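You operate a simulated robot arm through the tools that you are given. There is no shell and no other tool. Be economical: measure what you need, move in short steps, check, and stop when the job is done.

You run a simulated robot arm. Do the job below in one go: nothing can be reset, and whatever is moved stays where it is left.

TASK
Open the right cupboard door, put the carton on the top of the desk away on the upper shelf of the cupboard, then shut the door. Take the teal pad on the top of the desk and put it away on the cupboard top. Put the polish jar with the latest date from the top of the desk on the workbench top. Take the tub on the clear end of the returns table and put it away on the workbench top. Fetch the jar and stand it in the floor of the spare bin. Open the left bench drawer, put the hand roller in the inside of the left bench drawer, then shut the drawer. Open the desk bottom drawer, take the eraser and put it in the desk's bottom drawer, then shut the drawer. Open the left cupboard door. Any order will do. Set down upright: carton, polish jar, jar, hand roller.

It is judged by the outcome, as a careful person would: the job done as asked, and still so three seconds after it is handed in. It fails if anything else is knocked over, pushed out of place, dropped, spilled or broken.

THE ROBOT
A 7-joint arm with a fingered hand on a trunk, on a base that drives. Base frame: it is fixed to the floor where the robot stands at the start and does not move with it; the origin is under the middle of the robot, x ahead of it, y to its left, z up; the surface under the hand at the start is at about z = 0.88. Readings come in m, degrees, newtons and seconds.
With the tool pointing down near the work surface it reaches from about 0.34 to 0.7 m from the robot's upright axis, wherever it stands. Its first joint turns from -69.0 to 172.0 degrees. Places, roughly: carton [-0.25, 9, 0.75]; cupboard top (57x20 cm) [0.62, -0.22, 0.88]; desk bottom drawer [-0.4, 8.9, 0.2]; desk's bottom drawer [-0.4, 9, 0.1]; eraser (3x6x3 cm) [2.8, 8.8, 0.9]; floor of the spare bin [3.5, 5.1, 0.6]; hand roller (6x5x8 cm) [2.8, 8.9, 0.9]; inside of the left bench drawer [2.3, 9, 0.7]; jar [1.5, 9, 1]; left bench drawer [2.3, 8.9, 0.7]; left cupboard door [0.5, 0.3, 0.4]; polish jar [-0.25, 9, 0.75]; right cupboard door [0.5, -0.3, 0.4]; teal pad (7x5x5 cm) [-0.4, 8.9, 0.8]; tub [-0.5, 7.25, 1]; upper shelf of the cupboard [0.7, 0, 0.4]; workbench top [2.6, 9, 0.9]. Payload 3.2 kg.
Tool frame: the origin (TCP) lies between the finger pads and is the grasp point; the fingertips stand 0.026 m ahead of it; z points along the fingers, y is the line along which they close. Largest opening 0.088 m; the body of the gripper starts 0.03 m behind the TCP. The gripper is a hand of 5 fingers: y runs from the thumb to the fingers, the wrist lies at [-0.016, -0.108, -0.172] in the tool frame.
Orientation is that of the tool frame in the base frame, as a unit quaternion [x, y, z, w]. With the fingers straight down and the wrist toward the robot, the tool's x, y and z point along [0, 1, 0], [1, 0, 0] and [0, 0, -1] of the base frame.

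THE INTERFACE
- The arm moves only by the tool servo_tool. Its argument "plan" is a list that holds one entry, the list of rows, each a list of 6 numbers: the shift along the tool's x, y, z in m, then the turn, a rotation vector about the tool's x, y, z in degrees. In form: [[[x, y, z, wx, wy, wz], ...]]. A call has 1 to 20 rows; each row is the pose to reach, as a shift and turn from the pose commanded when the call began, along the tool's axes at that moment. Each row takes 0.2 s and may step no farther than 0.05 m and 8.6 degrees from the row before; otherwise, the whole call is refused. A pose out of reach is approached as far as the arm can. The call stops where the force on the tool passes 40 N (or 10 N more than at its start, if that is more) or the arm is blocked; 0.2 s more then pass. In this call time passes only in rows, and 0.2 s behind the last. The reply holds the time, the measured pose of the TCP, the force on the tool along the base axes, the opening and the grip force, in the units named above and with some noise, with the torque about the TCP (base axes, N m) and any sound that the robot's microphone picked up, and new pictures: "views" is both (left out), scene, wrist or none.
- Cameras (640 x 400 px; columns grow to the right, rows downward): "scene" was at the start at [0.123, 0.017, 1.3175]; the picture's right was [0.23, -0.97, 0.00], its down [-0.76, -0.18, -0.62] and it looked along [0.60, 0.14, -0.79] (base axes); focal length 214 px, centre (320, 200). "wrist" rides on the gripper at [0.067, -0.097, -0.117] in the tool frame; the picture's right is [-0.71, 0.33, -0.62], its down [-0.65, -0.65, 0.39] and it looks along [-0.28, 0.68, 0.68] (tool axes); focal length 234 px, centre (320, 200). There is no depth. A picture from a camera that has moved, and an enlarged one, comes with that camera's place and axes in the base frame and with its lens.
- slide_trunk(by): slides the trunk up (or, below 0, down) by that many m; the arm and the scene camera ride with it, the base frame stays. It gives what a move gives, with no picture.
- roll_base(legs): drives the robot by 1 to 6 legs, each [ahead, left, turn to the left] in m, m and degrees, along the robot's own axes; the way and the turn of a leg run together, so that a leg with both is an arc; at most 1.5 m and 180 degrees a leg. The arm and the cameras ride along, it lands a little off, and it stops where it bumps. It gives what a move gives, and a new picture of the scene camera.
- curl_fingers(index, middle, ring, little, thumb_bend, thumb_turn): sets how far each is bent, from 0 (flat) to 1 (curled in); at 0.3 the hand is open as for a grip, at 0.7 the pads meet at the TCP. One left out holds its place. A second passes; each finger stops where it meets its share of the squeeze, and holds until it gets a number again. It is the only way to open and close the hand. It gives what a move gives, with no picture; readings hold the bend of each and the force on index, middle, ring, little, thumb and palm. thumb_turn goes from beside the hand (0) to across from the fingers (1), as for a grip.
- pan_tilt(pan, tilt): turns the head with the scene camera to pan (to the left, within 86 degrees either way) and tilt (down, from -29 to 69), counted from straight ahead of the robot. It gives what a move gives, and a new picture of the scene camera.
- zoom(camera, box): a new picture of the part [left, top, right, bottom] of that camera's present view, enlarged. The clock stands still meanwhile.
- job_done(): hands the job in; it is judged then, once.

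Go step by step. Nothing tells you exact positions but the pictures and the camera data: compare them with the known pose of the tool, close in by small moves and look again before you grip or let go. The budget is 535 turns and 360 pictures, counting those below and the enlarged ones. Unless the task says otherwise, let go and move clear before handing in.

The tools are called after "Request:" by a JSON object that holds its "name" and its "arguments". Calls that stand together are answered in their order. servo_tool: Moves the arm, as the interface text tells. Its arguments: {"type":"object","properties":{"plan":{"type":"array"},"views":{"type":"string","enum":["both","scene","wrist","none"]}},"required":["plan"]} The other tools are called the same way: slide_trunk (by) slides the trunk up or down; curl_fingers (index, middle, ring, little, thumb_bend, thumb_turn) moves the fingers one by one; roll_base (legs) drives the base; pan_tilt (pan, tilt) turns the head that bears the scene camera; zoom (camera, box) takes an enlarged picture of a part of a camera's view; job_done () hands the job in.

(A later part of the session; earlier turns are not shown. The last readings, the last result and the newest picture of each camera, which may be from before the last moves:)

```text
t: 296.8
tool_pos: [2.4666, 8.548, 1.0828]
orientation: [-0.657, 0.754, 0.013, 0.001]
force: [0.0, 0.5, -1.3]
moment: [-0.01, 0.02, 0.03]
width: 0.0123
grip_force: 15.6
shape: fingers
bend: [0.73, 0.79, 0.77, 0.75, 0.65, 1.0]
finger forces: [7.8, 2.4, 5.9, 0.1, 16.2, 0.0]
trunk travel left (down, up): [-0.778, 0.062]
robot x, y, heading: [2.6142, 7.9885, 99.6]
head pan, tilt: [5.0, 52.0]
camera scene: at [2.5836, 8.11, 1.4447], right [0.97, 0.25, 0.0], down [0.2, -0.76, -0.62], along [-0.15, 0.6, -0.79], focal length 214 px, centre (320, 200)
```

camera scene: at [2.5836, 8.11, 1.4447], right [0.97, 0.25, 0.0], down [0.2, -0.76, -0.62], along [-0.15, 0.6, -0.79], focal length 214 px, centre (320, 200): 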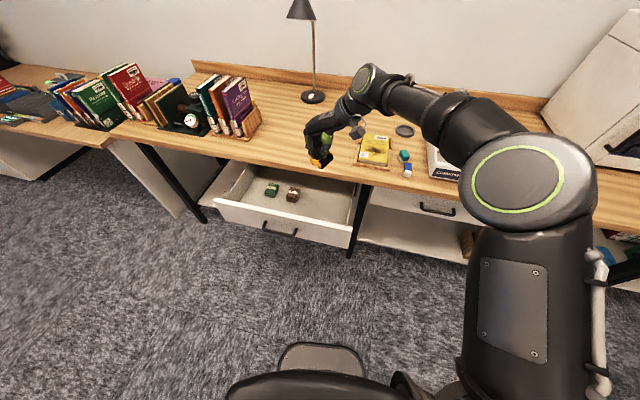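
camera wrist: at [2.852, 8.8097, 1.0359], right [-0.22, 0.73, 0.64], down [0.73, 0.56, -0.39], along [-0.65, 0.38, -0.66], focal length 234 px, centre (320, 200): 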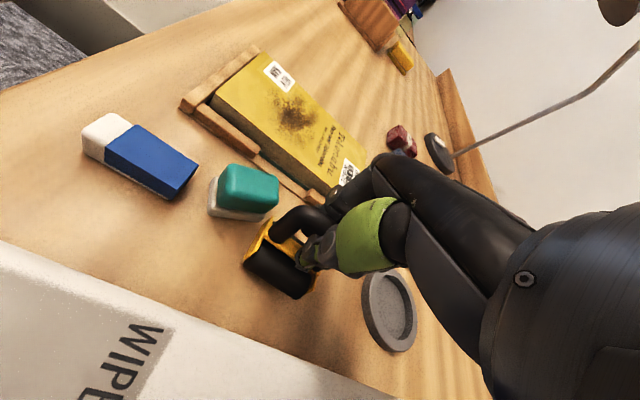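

Request:
{"name": "slide_trunk", "arguments": {"by": -0.2}}

Request:
{"name": "servo_tool", "arguments": {"plan": [[[0, 0, 0, 0, 0, 0]]]}}

Request:
{"name": "zoom", "arguments": {"camera": "scene", "box": [200, 90, 440, 240]}}

```text
t: 298.9
tool_pos: [2.4656, 8.5477, 0.8837]
orientation: [-0.658, 0.753, 0.014, 0.002]
force: [-0.7, -0.5, -0.4]
moment: [-0.02, 0.02, -0.02]
width: 0.012
grip_force: 15.6
shape: fingers
bend: [0.73, 0.79, 0.77, 0.75, 0.65, 1.0]
finger forces: [7.9, 2.4, 5.8, 0.0, 16.2, 0.1]
trunk travel left (down, up): [-0.578, 0.262]
robot x, y, heading: [2.6129, 7.9871, 99.2]
head pan, tilt: [5.0, 52.0]
```

```text
t: 299.3
tool_pos: [2.4665, 8.5478, 0.8833]
orientation: [-0.657, 0.754, 0.013, 0.002]
force: [0.1, 0.7, -0.6]
moment: [-0.02, 0.04, -0.01]
width: 0.0122
grip_force: 16.1
shape: fingers
bend: [0.73, 0.79, 0.77, 0.75, 0.65, 1.0]
finger forces: [7.8, 2.4, 5.9, 0.0, 16.2, 0.1]
trunk travel left (down, up): [-0.578, 0.262]
robot x, y, heading: [2.6103, 7.985, 99.5]
head pan, tilt: [5.0, 52.0]
camera scene: at [2.5837, 8.1099, 1.2446], right [0.97, 0.25, 0.0], down [0.2, -0.76, -0.62], along [-0.15, 0.6, -0.79], focal length 214 px, centre (320, 200)
camera wrist: at [2.5563, 8.4672, 0.997], right [-0.22, 0.73, 0.64], down [0.73, 0.56, -0.39], along [-0.65, 0.38, -0.66], focal length 234 px, centre (320, 200)
```

scene: 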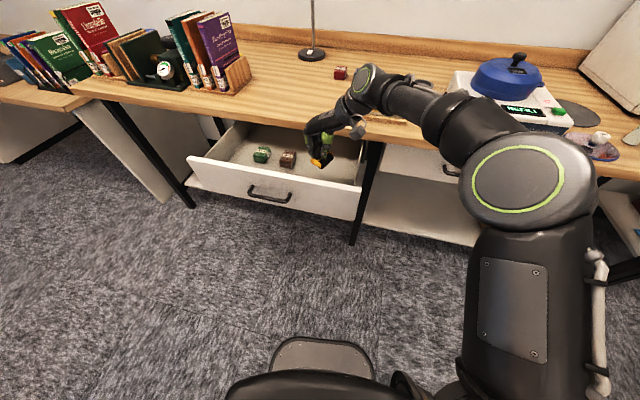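
wrist: 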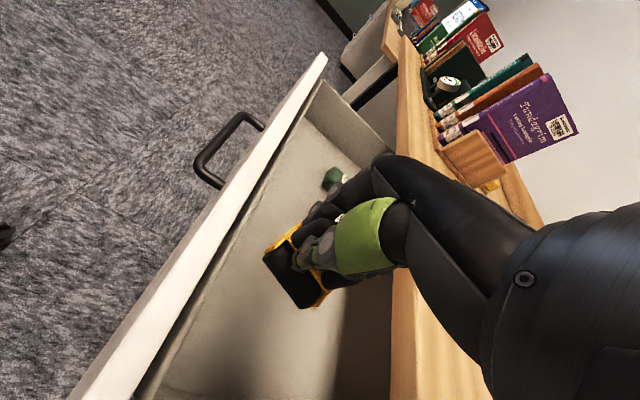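

```text
2.67 times, centred on (320, 165) of scene
camera zoom: at [2.5837, 8.1099, 1.2446], right [0.97, 0.25, 0.0], down [0.2, -0.76, -0.62], along [-0.15, 0.6, -0.79], focal length 572 px, centre (320, 293)
```

zoom: 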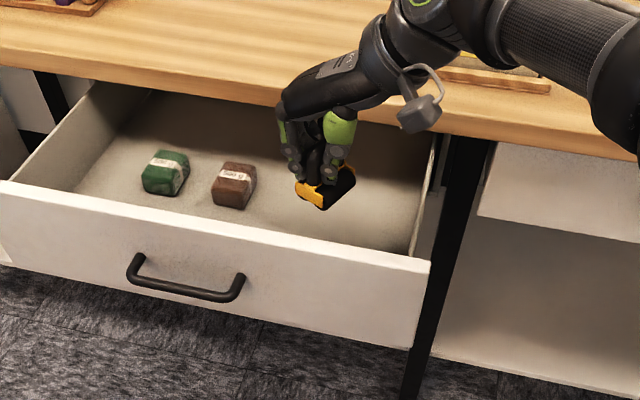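

Request:
{"name": "slide_trunk", "arguments": {"by": -0.06}}

Request:
{"name": "slide_trunk", "arguments": {"by": -0.02}}

Request:
{"name": "zoom", "arguments": {"camera": "scene", "box": [240, 90, 400, 190]}}

```text
t: 300.3
tool_pos: [2.4657, 8.5488, 0.8244]
orientation: [-0.658, 0.753, 0.013, 0.002]
force: [-0.7, 0.5, -1.5]
moment: [0.0, 0.06, -0.02]
width: 0.0123
grip_force: 15.5
shape: fingers
bend: [0.73, 0.79, 0.77, 0.75, 0.65, 1.0]
finger forces: [7.9, 2.4, 5.8, 0.0, 16.1, 0.0]
trunk travel left (down, up): [-0.518, 0.322]
robot x, y, heading: [2.6103, 7.9905, 99.4]
head pan, tilt: [5.0, 52.0]
```

```text
t: 301.0
tool_pos: [2.4659, 8.5479, 0.8039]
orientation: [-0.657, 0.754, 0.013, 0.001]
force: [0.0, 0.3, -1.9]
moment: [0.02, 0.03, 0.0]
width: 0.0123
grip_force: 16.2
shape: fingers
bend: [0.73, 0.79, 0.77, 0.75, 0.65, 1.0]
finger forces: [7.9, 2.4, 5.8, 0.0, 16.3, 0.1]
trunk travel left (down, up): [-0.498, 0.342]
robot x, y, heading: [2.607, 7.985, 99.5]
head pan, tilt: [5.0, 52.0]
```

```text
4.00 times, centred on (320, 140) of scene
camera zoom: at [2.5836, 8.1097, 1.1646], right [0.97, 0.25, 0.0], down [0.2, -0.76, -0.62], along [-0.15, 0.6, -0.79], focal length 858 px, centre (320, 440)
```

zoom: 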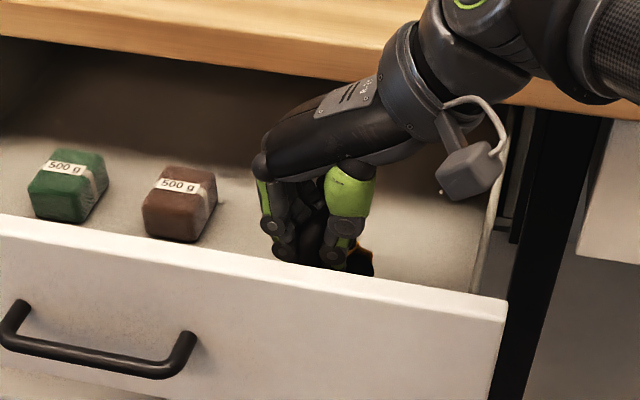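

Nothing touched yet; I lower in small steps until I feel the drawer floor.

Request:
{"name": "servo_tool", "arguments": {"plan": [[[0, 0, 0.005, 0, 0, 0], [0, 0, 0.01, 0, 0, 0], [0, 0, 0.015, 0, 0, 0], [0, 0, 0.02, 0, 0, 0]]], "views": "wrist"}}

```text
t: 302.0
tool_pos: [2.4663, 8.5479, 0.7841]
orientation: [-0.657, 0.754, 0.013, 0.002]
force: [-0.3, -0.6, -1.5]
moment: [-0.01, -0.01, -0.02]
width: 0.0122
grip_force: 16.2
shape: fingers
bend: [0.73, 0.79, 0.77, 0.75, 0.65, 1.0]
finger forces: [7.9, 2.3, 5.8, 0.0, 16.3, 0.0]
trunk travel left (down, up): [-0.498, 0.342]
robot x, y, heading: [2.6092, 7.9829, 99.4]
head pan, tilt: [5.0, 52.0]
camera wrist: at [2.5562, 8.4676, 0.8963], right [-0.22, 0.73, 0.64], down [0.73, 0.56, -0.39], along [-0.65, 0.38, -0.66], focal length 234 px, centre (320, 200)
```

wrist: 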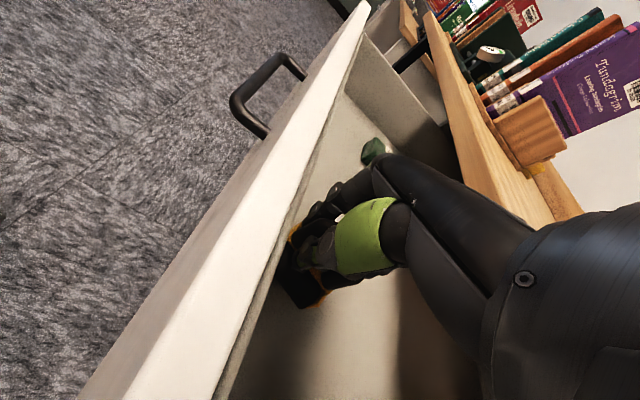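

Request:
{"name": "servo_tool", "arguments": {"plan": [[[0, 0, 0.005, 0, 0, 0], [0, 0, 0.01, 0, 0, 0], [0, 0, 0.015, 0, 0, 0], [0, 0, 0.02, 0, 0, 0], [0, 0, 0.025, 0, 0, 0]]], "views": "wrist"}}

Request:
{"name": "zoom", "arguments": {"camera": "wrist", "box": [240, 200, 400, 300]}}

```text
t: 303.2
tool_pos: [2.4641, 8.5497, 0.7613]
orientation: [-0.657, 0.754, 0.017, 0.001]
force: [0.3, 0.9, 15.2]
moment: [-0.19, -0.24, 0.04]
width: 0.0123
grip_force: 20.8
shape: fingers
bend: [0.73, 0.79, 0.77, 0.75, 0.65, 1.0]
finger forces: [8.9, 1.9, 6.5, 0.0, 24.9, 0.0]
trunk travel left (down, up): [-0.498, 0.342]
robot x, y, heading: [2.6108, 7.9859, 99.4]
head pan, tilt: [5.0, 52.0]
camera wrist: at [2.5553, 8.4675, 0.8748], right [-0.22, 0.73, 0.65], down [0.73, 0.56, -0.39], along [-0.65, 0.39, -0.66], focal length 234 px, centre (320, 200)
```

wrist: 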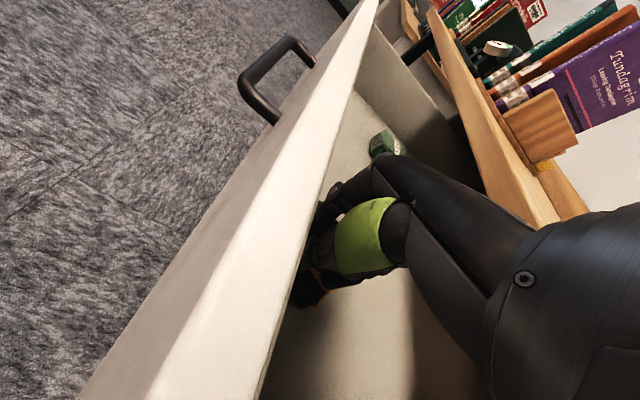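

```text
4.00 times, centred on (320, 250) of wrist
camera zoom: at [2.5553, 8.4675, 0.8748], right [-0.22, 0.73, 0.65], down [0.73, 0.56, -0.39], along [-0.65, 0.39, -0.66], focal length 937 px, centre (320, 0)
```

zoom: 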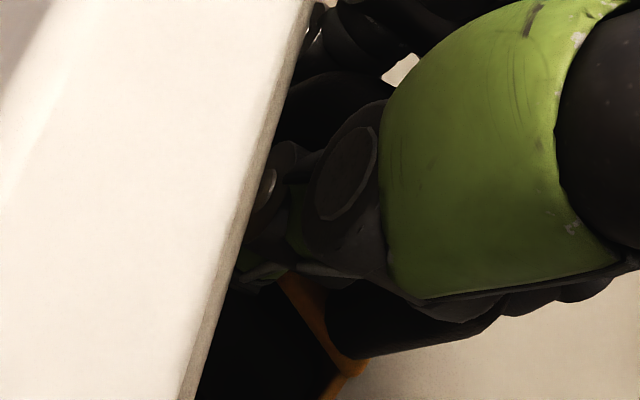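

The floor is reached (15 N up). I ease 3 mm, release gently, and lift out.

Request:
{"name": "servo_tool", "arguments": {"plan": [[[0, 0, -0.003, 0, 0, 0]]], "views": "none"}}

Request:
{"name": "curl_fingers", "arguments": {"index": 0.6, "middle": 0.6, "ring": 0.6, "little": 0.6, "thumb_bend": 0.55}}

Request:
{"name": "curl_fingers", "arguments": {"index": 0.48, "middle": 0.48, "ring": 0.48, "little": 0.48, "thumb_bend": 0.45}}

Request:
{"name": "slide_trunk", "arguments": {"by": 0.3}}

Request:
{"name": "zoom", "arguments": {"camera": "scene", "box": [200, 130, 440, 280]}}

```text
t: 303.6
tool_pos: [2.4653, 8.5477, 0.7617]
orientation: [-0.658, 0.753, 0.013, 0.002]
force: [-1.8, 1.2, 10.5]
moment: [-0.15, -0.17, 0.05]
width: 0.0125
grip_force: 19.6
shape: fingers
bend: [0.73, 0.8, 0.77, 0.75, 0.65, 1.0]
finger forces: [9.0, 1.9, 6.5, 0.0, 21.7, 0.1]
trunk travel left (down, up): [-0.498, 0.342]
robot x, y, heading: [2.6157, 7.9869, 99.5]
head pan, tilt: [5.0, 52.0]
```

```text
t: 304.6
tool_pos: [2.4661, 8.5483, 0.7614]
orientation: [-0.657, 0.754, 0.013, 0.002]
force: [0.9, -1.1, 3.8]
moment: [-0.01, -0.01, 0.01]
width: 0.0297
grip_force: 1.7
shape: fingers
bend: [0.6, 0.62, 0.6, 0.6, 0.55, 1.0]
finger forces: [0.0, 2.5, 0.0, 0.0, 0.5, 0.1]
trunk travel left (down, up): [-0.498, 0.342]
robot x, y, heading: [2.6128, 7.9879, 99.5]
head pan, tilt: [5.0, 52.0]
```

```text
t: 305.6
tool_pos: [2.4654, 8.5484, 0.7613]
orientation: [-0.657, 0.754, 0.013, 0.002]
force: [0.1, -0.2, 0.5]
moment: [-0.01, -0.02, -0.01]
width: 0.0528
grip_force: 0.0
shape: fingers
bend: [0.48, 0.48, 0.48, 0.48, 0.45, 0.99]
finger forces: [0.0, 0.0, 0.0, 0.1, 0.0, 0.0]
trunk travel left (down, up): [-0.498, 0.342]
robot x, y, heading: [2.6106, 7.9867, 99.4]
head pan, tilt: [5.0, 52.0]
```

```text
t: 308.6
tool_pos: [2.4661, 8.5496, 1.0614]
orientation: [-0.657, 0.754, 0.013, 0.001]
force: [-0.4, -0.3, 0.5]
moment: [0.01, -0.02, -0.04]
width: 0.0526
grip_force: 0.2
shape: fingers
bend: [0.48, 0.48, 0.48, 0.48, 0.45, 0.99]
finger forces: [0.1, 0.1, 0.1, 0.0, 0.0, 0.0]
trunk travel left (down, up): [-0.798, 0.042]
robot x, y, heading: [2.6122, 7.9881, 99.7]
head pan, tilt: [5.0, 52.0]
```

```text
2.67 times, centred on (320, 205) of scene
camera zoom: at [2.5837, 8.1098, 1.4646], right [0.97, 0.25, 0.0], down [0.2, -0.76, -0.62], along [-0.15, 0.6, -0.79], focal length 572 px, centre (320, 187)
```

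zoom: 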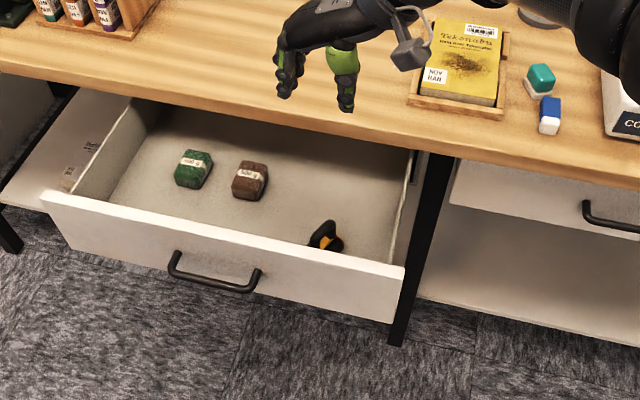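

The roller stands upright in the drawer. Now I back off, lower a closed hand in front of the drawer and push it shut.

Request:
{"name": "roll_base", "arguments": {"legs": [[-0.28, 0, 0], [0, 0.15, 0]]}}

Request:
{"name": "curl_fingers", "arguments": {"index": 0.8, "middle": 0.8, "ring": 0.8, "little": 0.8, "thumb_bend": 0.7}}

Request:
{"name": "slide_trunk", "arguments": {"by": -0.29}}

Request:
{"name": "pan_tilt", "arguments": {"pan": 5, "tilt": 40}}

```text
t: 311.5
tool_pos: [2.3618, 8.2508, 1.0616]
orientation: [-0.657, 0.754, 0.013, 0.001]
force: [-0.6, 0.0, 0.7]
moment: [0.02, 0.02, 0.02]
width: 0.0528
grip_force: 0.0
shape: fingers
bend: [0.48, 0.48, 0.48, 0.48, 0.45, 0.99]
finger forces: [0.1, 0.0, 0.0, 0.0, 0.0, 0.0]
trunk travel left (down, up): [-0.798, 0.042]
robot x, y, heading: [2.504, 7.686, 99.4]
head pan, tilt: [5.0, 52.0]
camera scene: at [2.4802, 7.811, 1.4646], right [0.97, 0.25, 0.0], down [0.19, -0.76, -0.62], along [-0.15, 0.6, -0.79], focal length 214 px, centre (320, 200)
```

scene: 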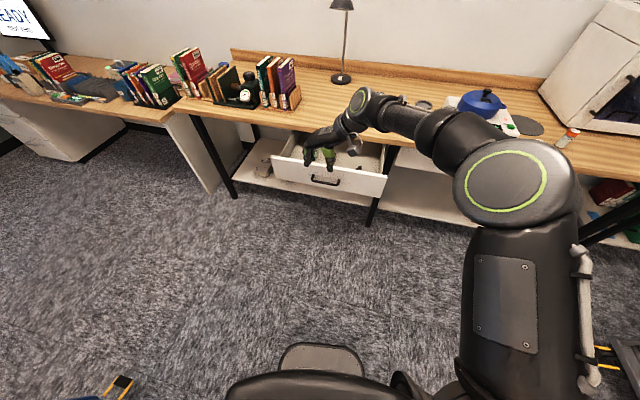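

```text
t: 312.5
tool_pos: [2.3621, 8.2501, 1.062]
orientation: [-0.656, 0.754, 0.013, 0.001]
force: [0.9, -0.3, -0.3]
moment: [0.0, -0.02, -0.01]
width: 0.0007
grip_force: 0.0
shape: fingers
bend: [0.79, 0.79, 0.8, 0.8, 0.68, 1.0]
finger forces: [0.0, 0.0, 0.0, 0.0, 0.0, 0.1]
trunk travel left (down, up): [-0.798, 0.042]
robot x, y, heading: [2.5061, 7.6906, 99.3]
head pan, tilt: [5.0, 52.0]
```

```text
t: 315.4
tool_pos: [2.3627, 8.249, 0.771]
orientation: [-0.657, 0.754, 0.013, 0.001]
force: [-0.3, 0.6, -0.5]
moment: [0.03, -0.01, -0.06]
width: 0.001
grip_force: 0.0
shape: fingers
bend: [0.79, 0.79, 0.8, 0.8, 0.68, 1.0]
finger forces: [0.1, 0.0, 0.0, 0.0, 0.1, 0.0]
trunk travel left (down, up): [-0.508, 0.332]
robot x, y, heading: [2.5025, 7.688, 99.5]
head pan, tilt: [5.0, 52.0]
```

```text
t: 316.2
tool_pos: [2.3627, 8.2508, 0.7707]
orientation: [-0.657, 0.754, 0.013, 0.002]
force: [0.7, -0.1, -1.0]
moment: [0.0, 0.01, 0.02]
width: 0.0007
grip_force: 0.0
shape: fingers
bend: [0.79, 0.8, 0.8, 0.8, 0.68, 1.0]
finger forces: [0.1, 0.0, 0.1, 0.1, 0.1, 0.1]
trunk travel left (down, up): [-0.508, 0.332]
robot x, y, heading: [2.5085, 7.6894, 99.2]
head pan, tilt: [5.0, 40.0]
camera scene: at [2.4773, 7.8202, 1.1914], right [0.97, 0.25, 0.0], down [0.16, -0.62, -0.77], along [-0.19, 0.74, -0.64], focal length 214 px, centre (320, 200)
```

scene: 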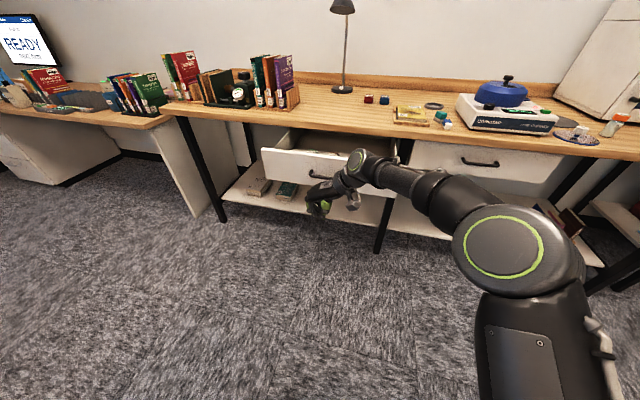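

Request:
{"name": "servo_tool", "arguments": {"plan": [[[0, 0, 0, 0, -8, 0], [0, 0, 0, 0, -16, 0], [0, 0, 0, 0, -24, 0], [0, 0, 0, 0, -32, 0], [0, 0, 0, 0, -40, 0], [0, 0, 0, 0, -48, 0]]], "views": "scene"}}

```text
t: 317.6
tool_pos: [2.3628, 8.2494, 0.7709]
orientation: [-0.593, 0.689, 0.28, 0.309]
force: [0.4, -0.1, 0.0]
moment: [0.0, 0.01, -0.01]
width: 0.0009
grip_force: 0.1
shape: fingers
bend: [0.79, 0.8, 0.8, 0.8, 0.68, 1.0]
finger forces: [0.1, 0.0, 0.0, 0.0, 0.0, 0.1]
trunk travel left (down, up): [-0.508, 0.332]
robot x, y, heading: [2.507, 7.689, 99.1]
head pan, tilt: [5.0, 40.0]
camera scene: at [2.4767, 7.8199, 1.1915], right [0.97, 0.25, 0.0], down [0.16, -0.62, -0.77], along [-0.19, 0.74, -0.64], focal length 214 px, centre (320, 200)
```

scene: 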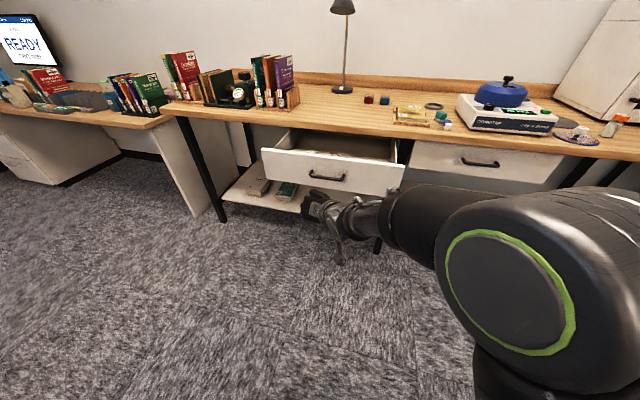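

Request:
{"name": "roll_base", "arguments": {"legs": [[0.2, -0.033, 0]]}}

Request:
{"name": "roll_base", "arguments": {"legs": [[0.15, -0.025, 0]]}}

```text
t: 319.2
tool_pos: [2.3662, 8.4489, 0.7712]
orientation: [-0.593, 0.69, 0.278, 0.309]
force: [-0.2, 0.7, 0.4]
moment: [0.02, 0.01, -0.01]
width: 0.0009
grip_force: 0.1
shape: fingers
bend: [0.79, 0.8, 0.8, 0.8, 0.68, 1.0]
finger forces: [0.0, 0.1, 0.1, 0.0, 0.1, 0.1]
trunk travel left (down, up): [-0.508, 0.332]
robot x, y, heading: [2.5082, 7.886, 99.1]
head pan, tilt: [5.0, 40.0]
camera scene: at [2.4788, 8.018, 1.1914], right [0.97, 0.24, 0.0], down [0.16, -0.62, -0.77], along [-0.19, 0.74, -0.64], focal length 214 px, centre (320, 200)
```

scene: 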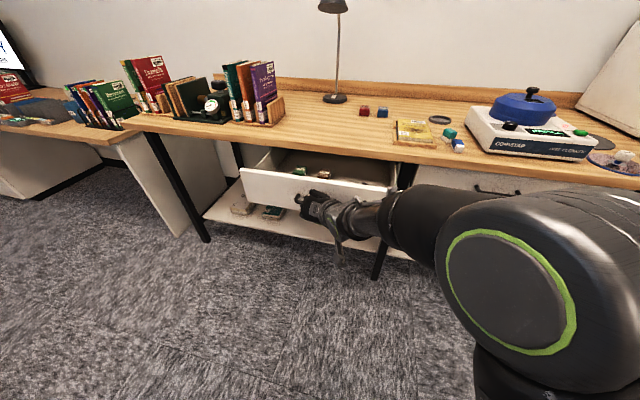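

```text
t: 320.5
tool_pos: [2.3667, 8.5971, 0.7714]
orientation: [-0.594, 0.688, 0.28, 0.308]
force: [0.1, -0.1, 0.3]
moment: [-0.02, 0.0, 0.0]
width: 0.0008
grip_force: 0.0
shape: fingers
bend: [0.79, 0.8, 0.8, 0.8, 0.68, 1.0]
finger forces: [0.0, 0.0, 0.1, 0.0, 0.1, 0.0]
trunk travel left (down, up): [-0.508, 0.332]
robot x, y, heading: [2.5068, 8.0396, 99.1]
head pan, tilt: [5.0, 40.0]
camera scene: at [2.4795, 8.1673, 1.1913], right [0.97, 0.25, 0.0], down [0.16, -0.62, -0.77], along [-0.19, 0.74, -0.64], focal length 214 px, centre (320, 200)
```

scene: 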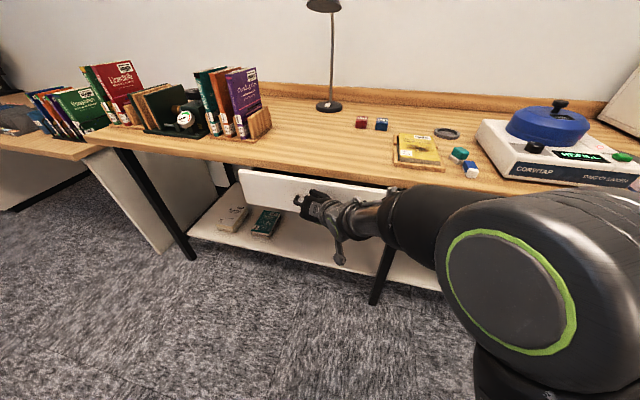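

Request:
{"name": "roll_base", "arguments": {"legs": [[0.1, -0.016, 0]]}}

Request:
{"name": "zoom", "arguments": {"camera": "scene", "box": [200, 130, 440, 280]}}

```text
t: 321.7
tool_pos: [2.3619, 8.6724, 0.7657]
orientation: [-0.601, 0.688, 0.272, 0.303]
force: [1.3, -5.2, 2.8]
moment: [0.01, 0.16, -0.09]
width: 0.0017
grip_force: 12.7
shape: fingers
bend: [0.79, 0.81, 0.8, 0.8, 0.67, 0.97]
finger forces: [0.0, 12.0, 0.0, 0.0, 13.5, 0.0]
trunk travel left (down, up): [-0.508, 0.332]
robot x, y, heading: [2.5089, 8.1211, 99.3]
head pan, tilt: [5.0, 40.0]
stopped in leg 1: the force on the tool passed its limit at 59 N (the readings are from after the stop); the commanded pose is now the measured one
camera scene: at [2.4794, 8.2489, 1.1917], right [0.97, 0.25, 0.0], down [0.16, -0.62, -0.77], along [-0.19, 0.74, -0.64], focal length 214 px, centre (320, 200)
```

scene: 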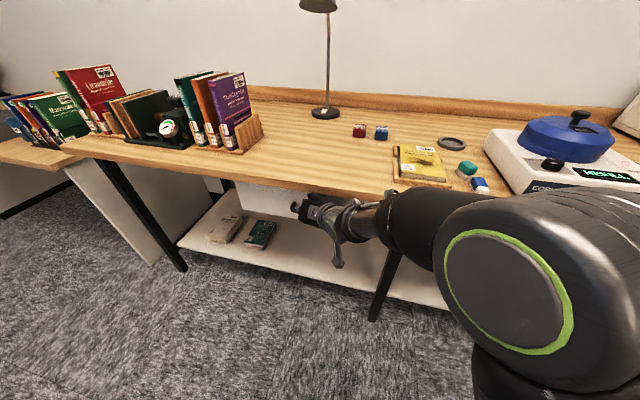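

```text
2.67 times, centred on (320, 205) of scene
camera zoom: at [2.4794, 8.2489, 1.1917], right [0.97, 0.25, 0.0], down [0.16, -0.62, -0.77], along [-0.19, 0.74, -0.64], focal length 572 px, centre (320, 187)
```

zoom: 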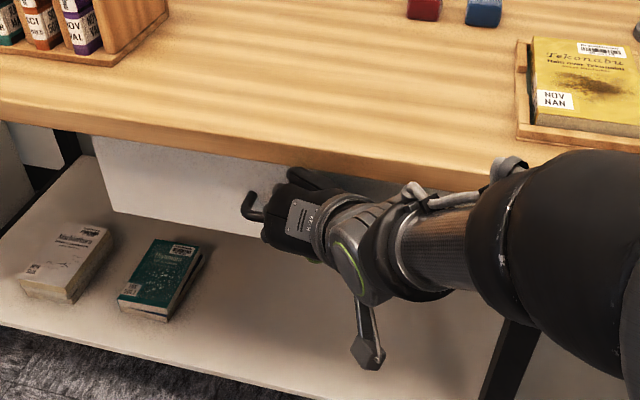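

The drawer is pushed shut. I back off and verify.

Request:
{"name": "roll_base", "arguments": {"legs": [[-0.35, 0, 0]]}}

Request:
{"name": "slide_trunk", "arguments": {"by": 0.3}}

Request:
{"name": "servo_tool", "arguments": {"plan": [[[0, 0, 0, 0, 8, 0], [0, 0, 0, 0, 16, 0], [0, 0, 0, 0, 24, 0], [0, 0, 0, 0, 32, 0], [0, 0, 0, 0, 40, 0], [0, 0, 0, 0, 48, 0]]], "views": "scene"}}

```text
t: 323.9
tool_pos: [2.4202, 8.3304, 0.7654]
orientation: [-0.599, 0.69, 0.27, 0.303]
force: [-0.6, -1.0, -0.3]
moment: [0.0, 0.01, 0.0]
width: 0.0021
grip_force: 0.0
shape: fingers
bend: [0.79, 0.8, 0.8, 0.8, 0.67, 1.0]
finger forces: [0.1, 0.1, 0.0, 0.1, 0.0, 0.0]
trunk travel left (down, up): [-0.508, 0.332]
robot x, y, heading: [2.5622, 7.7741, 99.0]
head pan, tilt: [5.0, 40.0]
camera scene: at [2.5353, 7.9064, 1.1915], right [0.97, 0.24, 0.0], down [0.16, -0.62, -0.77], along [-0.19, 0.74, -0.64], focal length 214 px, centre (320, 200)
```

scene: 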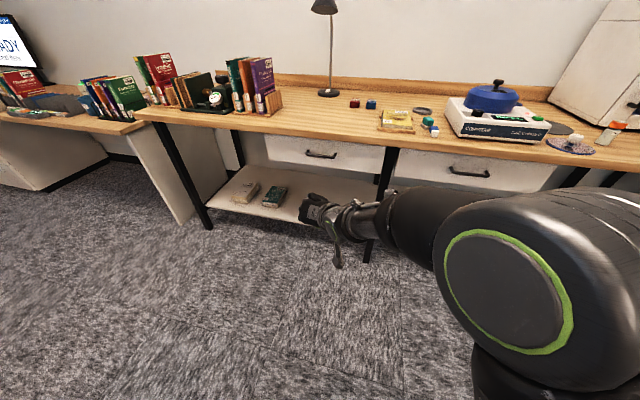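

```text
t: 326.9
tool_pos: [2.4207, 8.3297, 1.0625]
orientation: [-0.599, 0.69, 0.27, 0.303]
force: [-0.4, -0.1, -0.3]
moment: [-0.01, 0.02, 0.0]
width: 0.0022
grip_force: 0.0
shape: fingers
bend: [0.79, 0.8, 0.8, 0.8, 0.67, 1.0]
finger forces: [0.0, 0.0, 0.0, 0.1, 0.1, 0.0]
trunk travel left (down, up): [-0.808, 0.032]
robot x, y, heading: [2.5628, 7.7727, 99.1]
head pan, tilt: [5.0, 40.0]
```

```text
t: 328.3
tool_pos: [2.4207, 8.3308, 1.0633]
orientation: [-0.657, 0.753, 0.002, -0.004]
force: [-0.6, 0.8, 0.4]
moment: [-0.05, -0.03, 0.0]
width: 0.002
grip_force: 0.0
shape: fingers
bend: [0.79, 0.8, 0.8, 0.8, 0.67, 1.0]
finger forces: [0.0, 0.1, 0.0, 0.0, 0.1, 0.0]
trunk travel left (down, up): [-0.808, 0.032]
robot x, y, heading: [2.5635, 7.774, 99.1]
head pan, tilt: [5.0, 40.0]
camera scene: at [2.535, 7.9081, 1.4914], right [0.97, 0.24, 0.0], down [0.16, -0.62, -0.77], along [-0.19, 0.74, -0.64], focal length 214 px, centre (320, 200)
```

scene: 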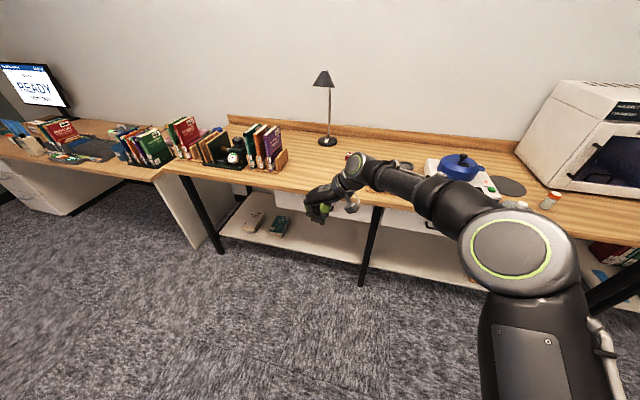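

The drawer is flush. Next I drive left along the benches to the desk, looking ahead.

Request:
{"name": "roll_base", "arguments": {"legs": [[0.06, 0, -9], [0, 1.3, 0]]}}

Request:
{"name": "pan_tilt", "arguments": {"pan": 65, "tilt": 28}}

```text
t: 335.6
tool_pos: [1.2055, 8.4141, 1.0638]
orientation: [-0.592, 0.806, 0.003, -0.003]
force: [0.0, -0.2, 0.0]
moment: [-0.02, 0.0, -0.03]
width: 0.0021
grip_force: 0.0
shape: fingers
bend: [0.79, 0.8, 0.8, 0.8, 0.67, 1.0]
finger forces: [0.0, 0.0, 0.1, 0.1, 0.0, 0.1]
trunk travel left (down, up): [-0.808, 0.032]
robot x, y, heading: [1.2576, 7.8435, 89.2]
head pan, tilt: [5.0, 40.0]
camera scene: at [1.2479, 7.9765, 1.4915], right [1.0, 0.08, 0.0], down [0.05, -0.64, -0.77], along [-0.06, 0.76, -0.64], focal length 214 px, centre (320, 200)
```

scene: 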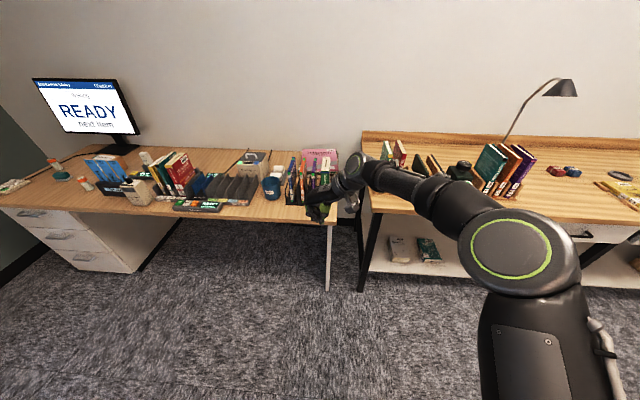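

```text
t: 336.9
tool_pos: [1.2069, 8.4132, 1.0635]
orientation: [-0.592, 0.806, 0.003, -0.003]
force: [-0.5, 0.7, 1.1]
moment: [0.01, -0.02, -0.01]
width: 0.002
grip_force: 0.1
shape: fingers
bend: [0.79, 0.8, 0.8, 0.8, 0.67, 1.0]
finger forces: [0.0, 0.0, 0.0, 0.0, 0.0, 0.0]
trunk travel left (down, up): [-0.808, 0.032]
robot x, y, heading: [1.2556, 7.8424, 89.2]
head pan, tilt: [65.0, 28.0]
camera scene: at [1.1722, 7.9313, 1.51], right [0.43, 0.9, 0.0], down [0.42, -0.2, -0.88], along [-0.8, 0.38, -0.47], focal length 214 px, centre (320, 200)
```

scene: 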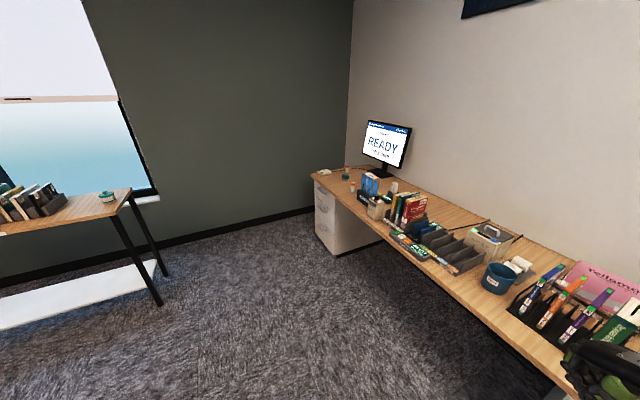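

Request:
{"name": "zoom", "arguments": {"camera": "scene", "box": [300, 120, 540, 270]}}

```text
2.67 times, centred on (420, 195) of scene
camera zoom: at [1.1722, 7.9313, 1.51], right [0.43, 0.9, 0.0], down [0.42, -0.2, -0.88], along [-0.8, 0.38, -0.47], focal length 572 px, centre (53, 213)
```

zoom: 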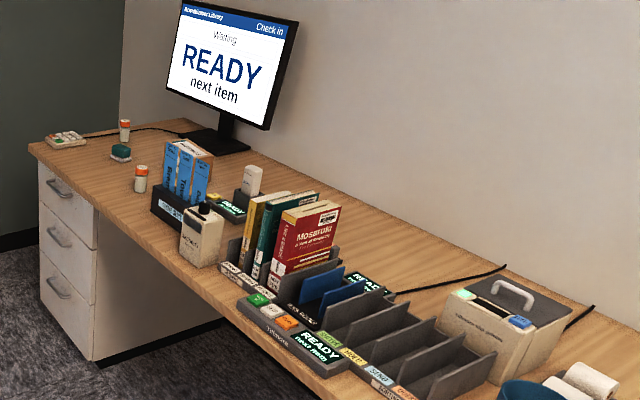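

The desk with its drawer pedestal, two orange-capped jars, a teal pad and boxes is at the left end; the tub stands on the returns table. I move in front of the desk's left end and turn the hand to its usual direction.

Request:
{"name": "roll_base", "arguments": {"legs": [[0, 1.3, 0]]}}

Request:
{"name": "servo_tool", "arguments": {"plan": [[[0, 0, 0, 0, 0, 8.4], [0, 0, 0, 0, 0, 16.8], [0, 0, 0, 0, 0, 25.2], [0, 0, 0, 0, 0, 33.6], [0, 0, 0, 0, 0, 42], [0, 0, 0, 0, 0, 50.4], [0, 0, 0, 0, 0, 58.8], [0, 0, 0, 0, 0, 67], [0, 0, 0, 0, 0, 72.6]]], "views": "none"}}

Request:
{"name": "pan_tilt", "arguments": {"pan": 0, "tilt": 40}}

Request:
{"name": "zoom", "arguments": {"camera": "scene", "box": [200, 100, 440, 250]}}

```text
t: 343.4
tool_pos: [-0.1143, 8.4193, 1.0656]
orientation: [-0.597, 0.802, 0.003, -0.003]
force: [-0.1, -0.6, 0.0]
moment: [0.02, 0.02, 0.01]
width: 0.0022
grip_force: 0.0
shape: fingers
bend: [0.79, 0.8, 0.8, 0.8, 0.67, 1.0]
finger forces: [0.0, 0.0, 0.0, 0.0, 0.0, 0.0]
trunk travel left (down, up): [-0.808, 0.032]
robot x, y, heading: [-0.0605, 7.8471, 90.3]
head pan, tilt: [65.0, 28.0]
camera scene: at [-0.1432, 7.9353, 1.51], right [0.42, 0.91, 0.0], down [0.43, -0.2, -0.88], along [-0.8, 0.37, -0.47], focal length 214 px, centre (320, 200)
```

scene: 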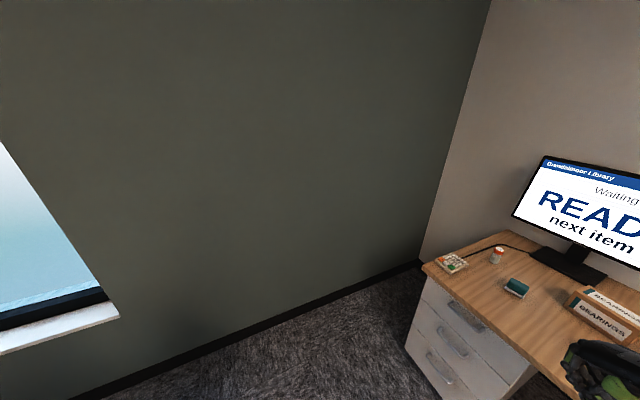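

```text
t: 345.4
tool_pos: [-0.1012, 8.4272, 1.0755]
orientation: [0.014, 0.999, 0.0, -0.033]
force: [0.5, -0.2, 0.4]
moment: [-0.01, 0.0, -0.01]
width: 0.002
grip_force: 0.1
shape: fingers
bend: [0.79, 0.8, 0.8, 0.8, 0.67, 1.0]
finger forces: [0.0, 0.0, 0.1, 0.0, 0.0, 0.0]
trunk travel left (down, up): [-0.808, 0.032]
robot x, y, heading: [-0.062, 7.8443, 90.2]
head pan, tilt: [65.0, 28.0]
```

```text
t: 346.8
tool_pos: [-0.107, 8.4241, 1.0774]
orientation: [0.008, 0.999, 0.002, -0.033]
force: [-0.7, 0.8, 0.5]
moment: [0.02, -0.01, 0.0]
width: 0.0022
grip_force: 0.0
shape: fingers
bend: [0.79, 0.8, 0.8, 0.8, 0.67, 1.0]
finger forces: [0.0, 0.0, 0.0, 0.0, 0.0, 0.0]
trunk travel left (down, up): [-0.808, 0.032]
robot x, y, heading: [-0.0599, 7.8491, 90.2]
head pan, tilt: [0.0, 40.0]
camera scene: at [-0.0608, 7.982, 1.4915], right [1.0, 0.0, 0.0], down [0.0, -0.64, -0.77], along [0.0, 0.77, -0.64], focal length 214 px, centre (320, 200)
```

scene: 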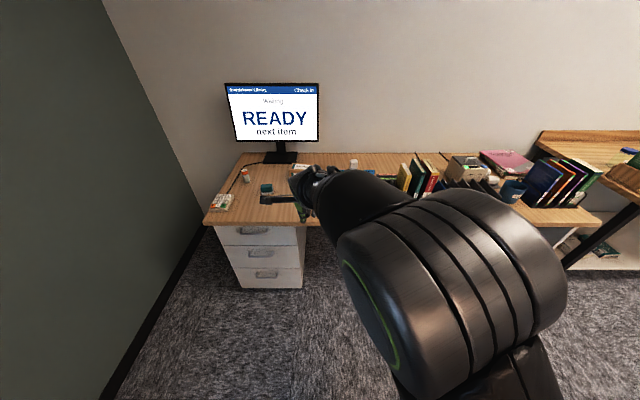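

```text
2.67 times, centred on (320, 175) of scene
camera zoom: at [-0.0608, 7.982, 1.4915], right [1.0, 0.0, 0.0], down [0.0, -0.64, -0.77], along [0.0, 0.77, -0.64], focal length 572 px, centre (320, 267)
```

zoom: 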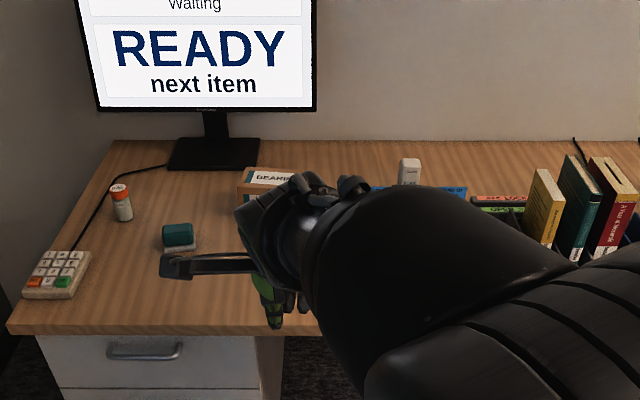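

Request:
{"name": "zoom", "arguments": {"camera": "scene", "box": [200, 210, 320, 285]}}

```text
5.33 times, centred on (260, 248) of scene
camera zoom: at [-0.0608, 7.982, 1.4915], right [1.0, 0.0, 0.0], down [0.0, -0.64, -0.77], along [0.0, 0.77, -0.64], focal length 1144 px, centre (640, -53)
```

zoom: 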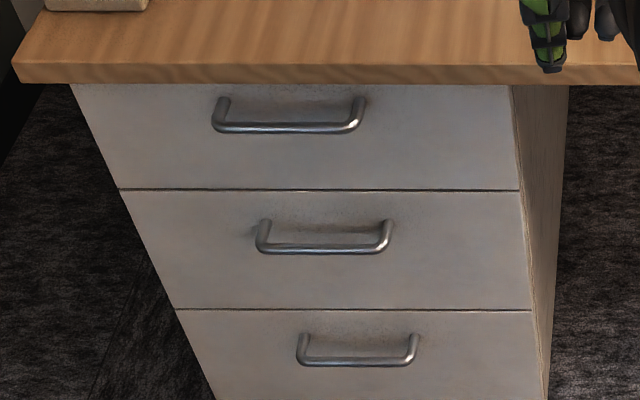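

The bottom handle is a horizontal bar near x ≈ -0.40, z ≈ 0.2. I line up, open the hand, lower the trunk and look from there.

Request:
{"name": "roll_base", "arguments": {"legs": [[0, 0.295, 0]]}}

Request:
{"name": "curl_fingers", "arguments": {"index": 0.3, "middle": 0.3, "ring": 0.3, "little": 0.3, "thumb_bend": 0.3}}

Request:
{"name": "slide_trunk", "arguments": {"by": -0.4}}

Request:
{"name": "slide_trunk", "arguments": {"by": -0.35}}

Request:
{"name": "servo_tool", "arguments": {"plan": [[[0, 0, 0, 0, -3.8, 0]]]}}

```text
t: 348.9
tool_pos: [-0.4119, 8.4245, 1.0786]
orientation: [0.007, 0.999, 0.002, -0.034]
force: [-0.3, -0.6, 0.1]
moment: [0.0, -0.06, -0.01]
width: 0.002
grip_force: 0.1
shape: fingers
bend: [0.79, 0.8, 0.8, 0.8, 0.67, 1.0]
finger forces: [0.0, 0.0, 0.0, 0.0, 0.0, 0.0]
trunk travel left (down, up): [-0.808, 0.032]
robot x, y, heading: [-0.3627, 7.8506, 90.4]
head pan, tilt: [0.0, 40.0]
camera scene: at [-0.3637, 7.9806, 1.4915], right [1.0, 0.01, 0.0], down [0.0, -0.64, -0.77], along [0.0, 0.77, -0.64], focal length 214 px, centre (320, 200)
```

scene: 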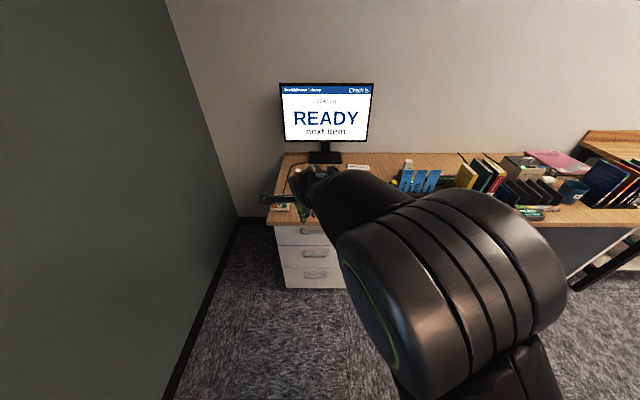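

```text
t: 349.9
tool_pos: [-0.4111, 8.4246, 1.0801]
orientation: [0.009, 0.999, 0.003, -0.035]
force: [1.9, 0.5, 0.2]
moment: [-0.03, -0.02, -0.02]
width: 0.0875
grip_force: 0.0
shape: fingers
bend: [0.3, 0.3, 0.3, 0.3, 0.3, 0.97]
finger forces: [0.1, 0.0, 0.0, 0.0, 0.0, 0.0]
trunk travel left (down, up): [-0.808, 0.032]
robot x, y, heading: [-0.3637, 7.8465, 90.6]
head pan, tilt: [0.0, 40.0]
```

```text
t: 353.7
tool_pos: [-0.4099, 8.4246, 0.6793]
orientation: [0.01, 0.999, 0.003, -0.036]
force: [0.3, -0.2, 0.1]
moment: [0.0, -0.02, 0.0]
width: 0.0874
grip_force: 0.0
shape: fingers
bend: [0.3, 0.3, 0.3, 0.3, 0.3, 0.97]
finger forces: [0.1, 0.0, 0.1, 0.0, 0.1, 0.0]
trunk travel left (down, up): [-0.408, 0.432]
robot x, y, heading: [-0.3648, 7.8454, 90.4]
head pan, tilt: [0.0, 40.0]
```

```text
t: 357.1
tool_pos: [-0.4101, 8.4246, 0.33]
orientation: [0.009, 0.999, 0.002, -0.036]
force: [0.5, 0.6, 0.7]
moment: [-0.03, -0.02, 0.0]
width: 0.0875
grip_force: 0.0
shape: fingers
bend: [0.3, 0.3, 0.3, 0.3, 0.3, 0.97]
finger forces: [0.0, 0.1, 0.0, 0.0, 0.1, 0.0]
trunk travel left (down, up): [-0.058, 0.782]
robot x, y, heading: [-0.3635, 7.85, 90.1]
head pan, tilt: [0.0, 40.0]
```

```text
t: 357.5
tool_pos: [-0.403, 8.4284, 0.3402]
orientation: [0.022, 0.999, 0.005, -0.024]
force: [-0.4, 0.0, 0.1]
moment: [-0.02, -0.04, 0.0]
width: 0.0875
grip_force: 0.0
shape: fingers
bend: [0.3, 0.3, 0.3, 0.3, 0.3, 0.97]
finger forces: [0.0, 0.1, 0.0, 0.1, 0.0, 0.1]
trunk travel left (down, up): [-0.058, 0.782]
robot x, y, heading: [-0.3607, 7.8482, 90.7]
head pan, tilt: [0.0, 40.0]
camera scene: at [-0.3639, 7.9806, 0.7415], right [1.0, 0.01, 0.0], down [0.0, -0.64, -0.77], along [0.0, 0.77, -0.64], focal length 214 px, centre (320, 200)
camera wrist: at [-0.4672, 8.3342, 0.4595], right [0.75, 0.29, 0.59], down [0.6, -0.68, -0.42], along [0.28, 0.67, -0.68], focal length 234 px, centre (320, 200)
```

scene: 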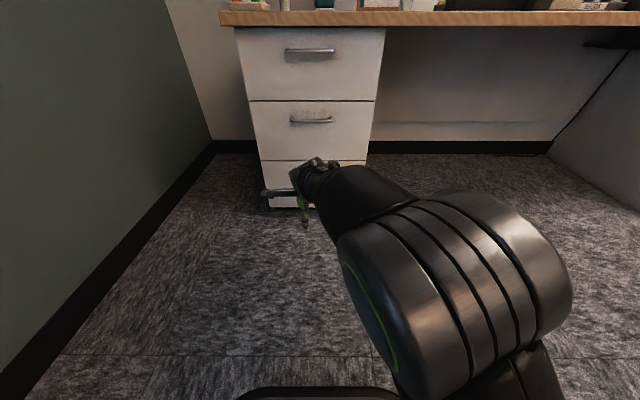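
wrist: 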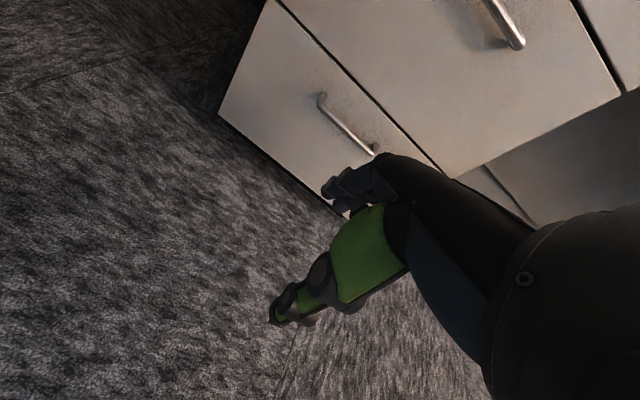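

The bottom bar is at about (-0.403, 8.694, 0.278). I tilt the hand to point mostly forward and approach it like the bench handle.

Request:
{"name": "servo_tool", "arguments": {"plan": [[[0, 0, 0, -8, 0, 0], [0, 0, 0, -16, 0, 0], [0, 0, 0, -24, 0, 0], [0, 0, 0, -32, 0, 0], [0, 0, 0, -40, 0, 0], [0, 0, 0, -48, 0, 0], [0, 0, 0, -56, 0, 0], [0, 0, 0, -64, 0, 0], [0, 0, 0, -72, 0, 0]]], "views": "scene"}}

```text
t: 359.5
tool_pos: [-0.4039, 8.4261, 0.3309]
orientation: [0.017, 0.807, 0.59, 0.003]
force: [0.6, -0.4, 0.1]
moment: [0.0, 0.01, -0.01]
width: 0.0878
grip_force: 0.1
shape: fingers
bend: [0.3, 0.3, 0.3, 0.3, 0.3, 0.97]
finger forces: [0.0, 0.1, 0.0, 0.0, 0.0, 0.0]
out of reach, approached as far as the arm can: row 3
trunk travel left (down, up): [-0.058, 0.782]
robot x, y, heading: [-0.3627, 7.8439, 90.2]
head pan, tilt: [0.0, 40.0]
camera scene: at [-0.3639, 7.9805, 0.7415], right [1.0, 0.01, 0.0], down [0.0, -0.64, -0.77], along [0.0, 0.77, -0.64], focal length 214 px, centre (320, 200)
```

scene: 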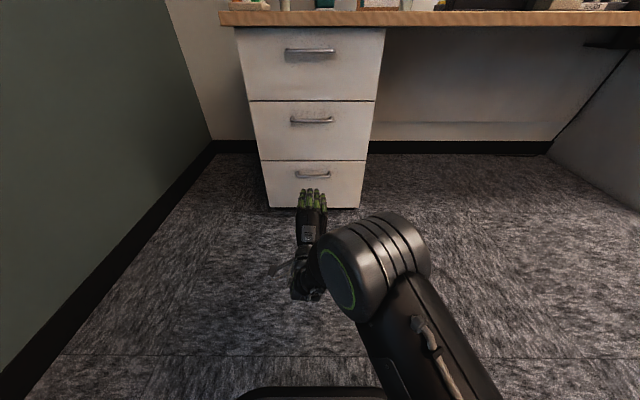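

Request:
{"name": "slide_trunk", "arguments": {"by": -0.045}}

Request:
{"name": "curl_fingers", "arguments": {"index": 0.38, "middle": 0.38, "ring": 0.38, "little": 0.38, "thumb_bend": 0.38}}

Request:
{"name": "roll_base", "arguments": {"legs": [[0.22, -0.006, 0]]}}

Request:
{"name": "zoom", "arguments": {"camera": "scene", "box": [260, 130, 380, 205]}}

```text
t: 360.4
tool_pos: [-0.4034, 8.4254, 0.2828]
orientation: [0.015, 0.808, 0.588, 0.005]
force: [0.0, 0.3, 0.6]
moment: [0.0, -0.01, -0.02]
width: 0.0877
grip_force: 0.1
shape: fingers
bend: [0.3, 0.3, 0.3, 0.3, 0.3, 0.97]
finger forces: [0.0, 0.1, 0.0, 0.0, 0.0, 0.0]
trunk travel left (down, up): [-0.013, 0.827]
robot x, y, heading: [-0.3638, 7.8462, 90.7]
head pan, tilt: [0.0, 40.0]
```

```text
t: 361.4
tool_pos: [-0.4045, 8.4249, 0.2838]
orientation: [0.016, 0.808, 0.589, 0.005]
force: [-0.8, 0.1, -0.2]
moment: [-0.01, -0.01, 0.02]
width: 0.0717
grip_force: 0.0
shape: fingers
bend: [0.38, 0.38, 0.38, 0.38, 0.38, 0.98]
finger forces: [0.0, 0.0, 0.0, 0.0, 0.0, 0.1]
trunk travel left (down, up): [-0.013, 0.827]
robot x, y, heading: [-0.3607, 7.8466, 90.6]
head pan, tilt: [0.0, 40.0]
```

```text
t: 363.1
tool_pos: [-0.3997, 8.6454, 0.2843]
orientation: [0.016, 0.808, 0.589, 0.005]
force: [0.0, -0.5, -0.5]
moment: [-0.02, -0.03, 0.03]
width: 0.0714
grip_force: 0.0
shape: fingers
bend: [0.38, 0.38, 0.38, 0.38, 0.38, 0.98]
finger forces: [0.1, 0.0, 0.0, 0.0, 0.0, 0.0]
trunk travel left (down, up): [-0.013, 0.827]
robot x, y, heading: [-0.3573, 8.066, 90.4]
head pan, tilt: [0.0, 40.0]
camera scene: at [-0.3592, 8.1998, 0.6965], right [1.0, 0.01, 0.0], down [0.0, -0.64, -0.77], along [0.0, 0.77, -0.64], focal length 214 px, centre (320, 200)
```

scene: 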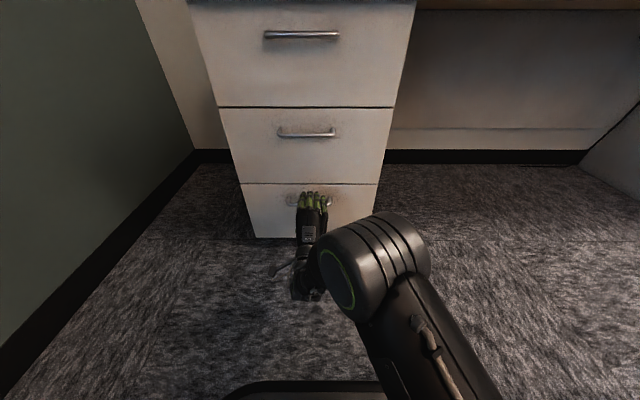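

```text
5.33 times, centred on (320, 168) of scene
camera zoom: at [-0.3592, 8.1998, 0.6965], right [1.0, 0.01, 0.0], down [0.0, -0.64, -0.77], along [0.0, 0.77, -0.64], focal length 1144 px, centre (320, 373)
```

zoom: 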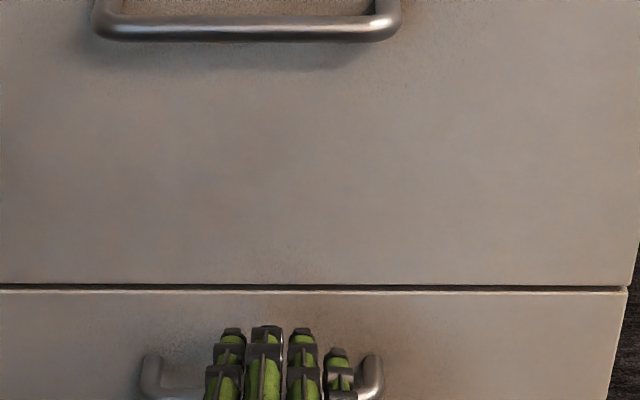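

Request:
{"name": "servo_tool", "arguments": {"plan": [[[0, -0.004, 0.015, 0, 0, 0], [0, -0.006, 0.03, 0, 0, 0], [0, -0.006, 0.042, 0, 0, 0]]], "views": "none"}}

Request:
{"name": "curl_fingers", "arguments": {"index": 0.76, "middle": 0.76, "ring": 0.76, "little": 0.76, "thumb_bend": 0.73}}

```text
t: 363.9
tool_pos: [-0.3996, 8.6827, 0.2639]
orientation: [0.014, 0.808, 0.589, 0.005]
force: [0.0, -8.8, 0.4]
moment: [0.33, 0.01, -0.07]
width: 0.0714
grip_force: 4.5
shape: fingers
bend: [0.38, 0.38, 0.38, 0.38, 0.38, 0.98]
finger forces: [0.0, 8.7, 0.0, 0.0, 0.0, 0.0]
trunk travel left (down, up): [-0.013, 0.827]
robot x, y, heading: [-0.3569, 8.0677, 90.3]
head pan, tilt: [0.0, 40.0]
```

```text
t: 364.9
tool_pos: [-0.399, 8.6843, 0.2674]
orientation: [0.016, 0.806, 0.592, 0.004]
force: [-1.1, 4.2, 17.0]
moment: [0.05, -0.63, 0.15]
width: 0.0024
grip_force: 21.9
shape: fingers
bend: [0.75, 0.75, 0.74, 0.73, 0.67, 1.0]
finger forces: [7.5, 5.8, 8.6, 11.3, 10.4, 0.1]
trunk travel left (down, up): [-0.013, 0.827]
robot x, y, heading: [-0.3593, 8.0621, 90.4]
head pan, tilt: [0.0, 40.0]
```

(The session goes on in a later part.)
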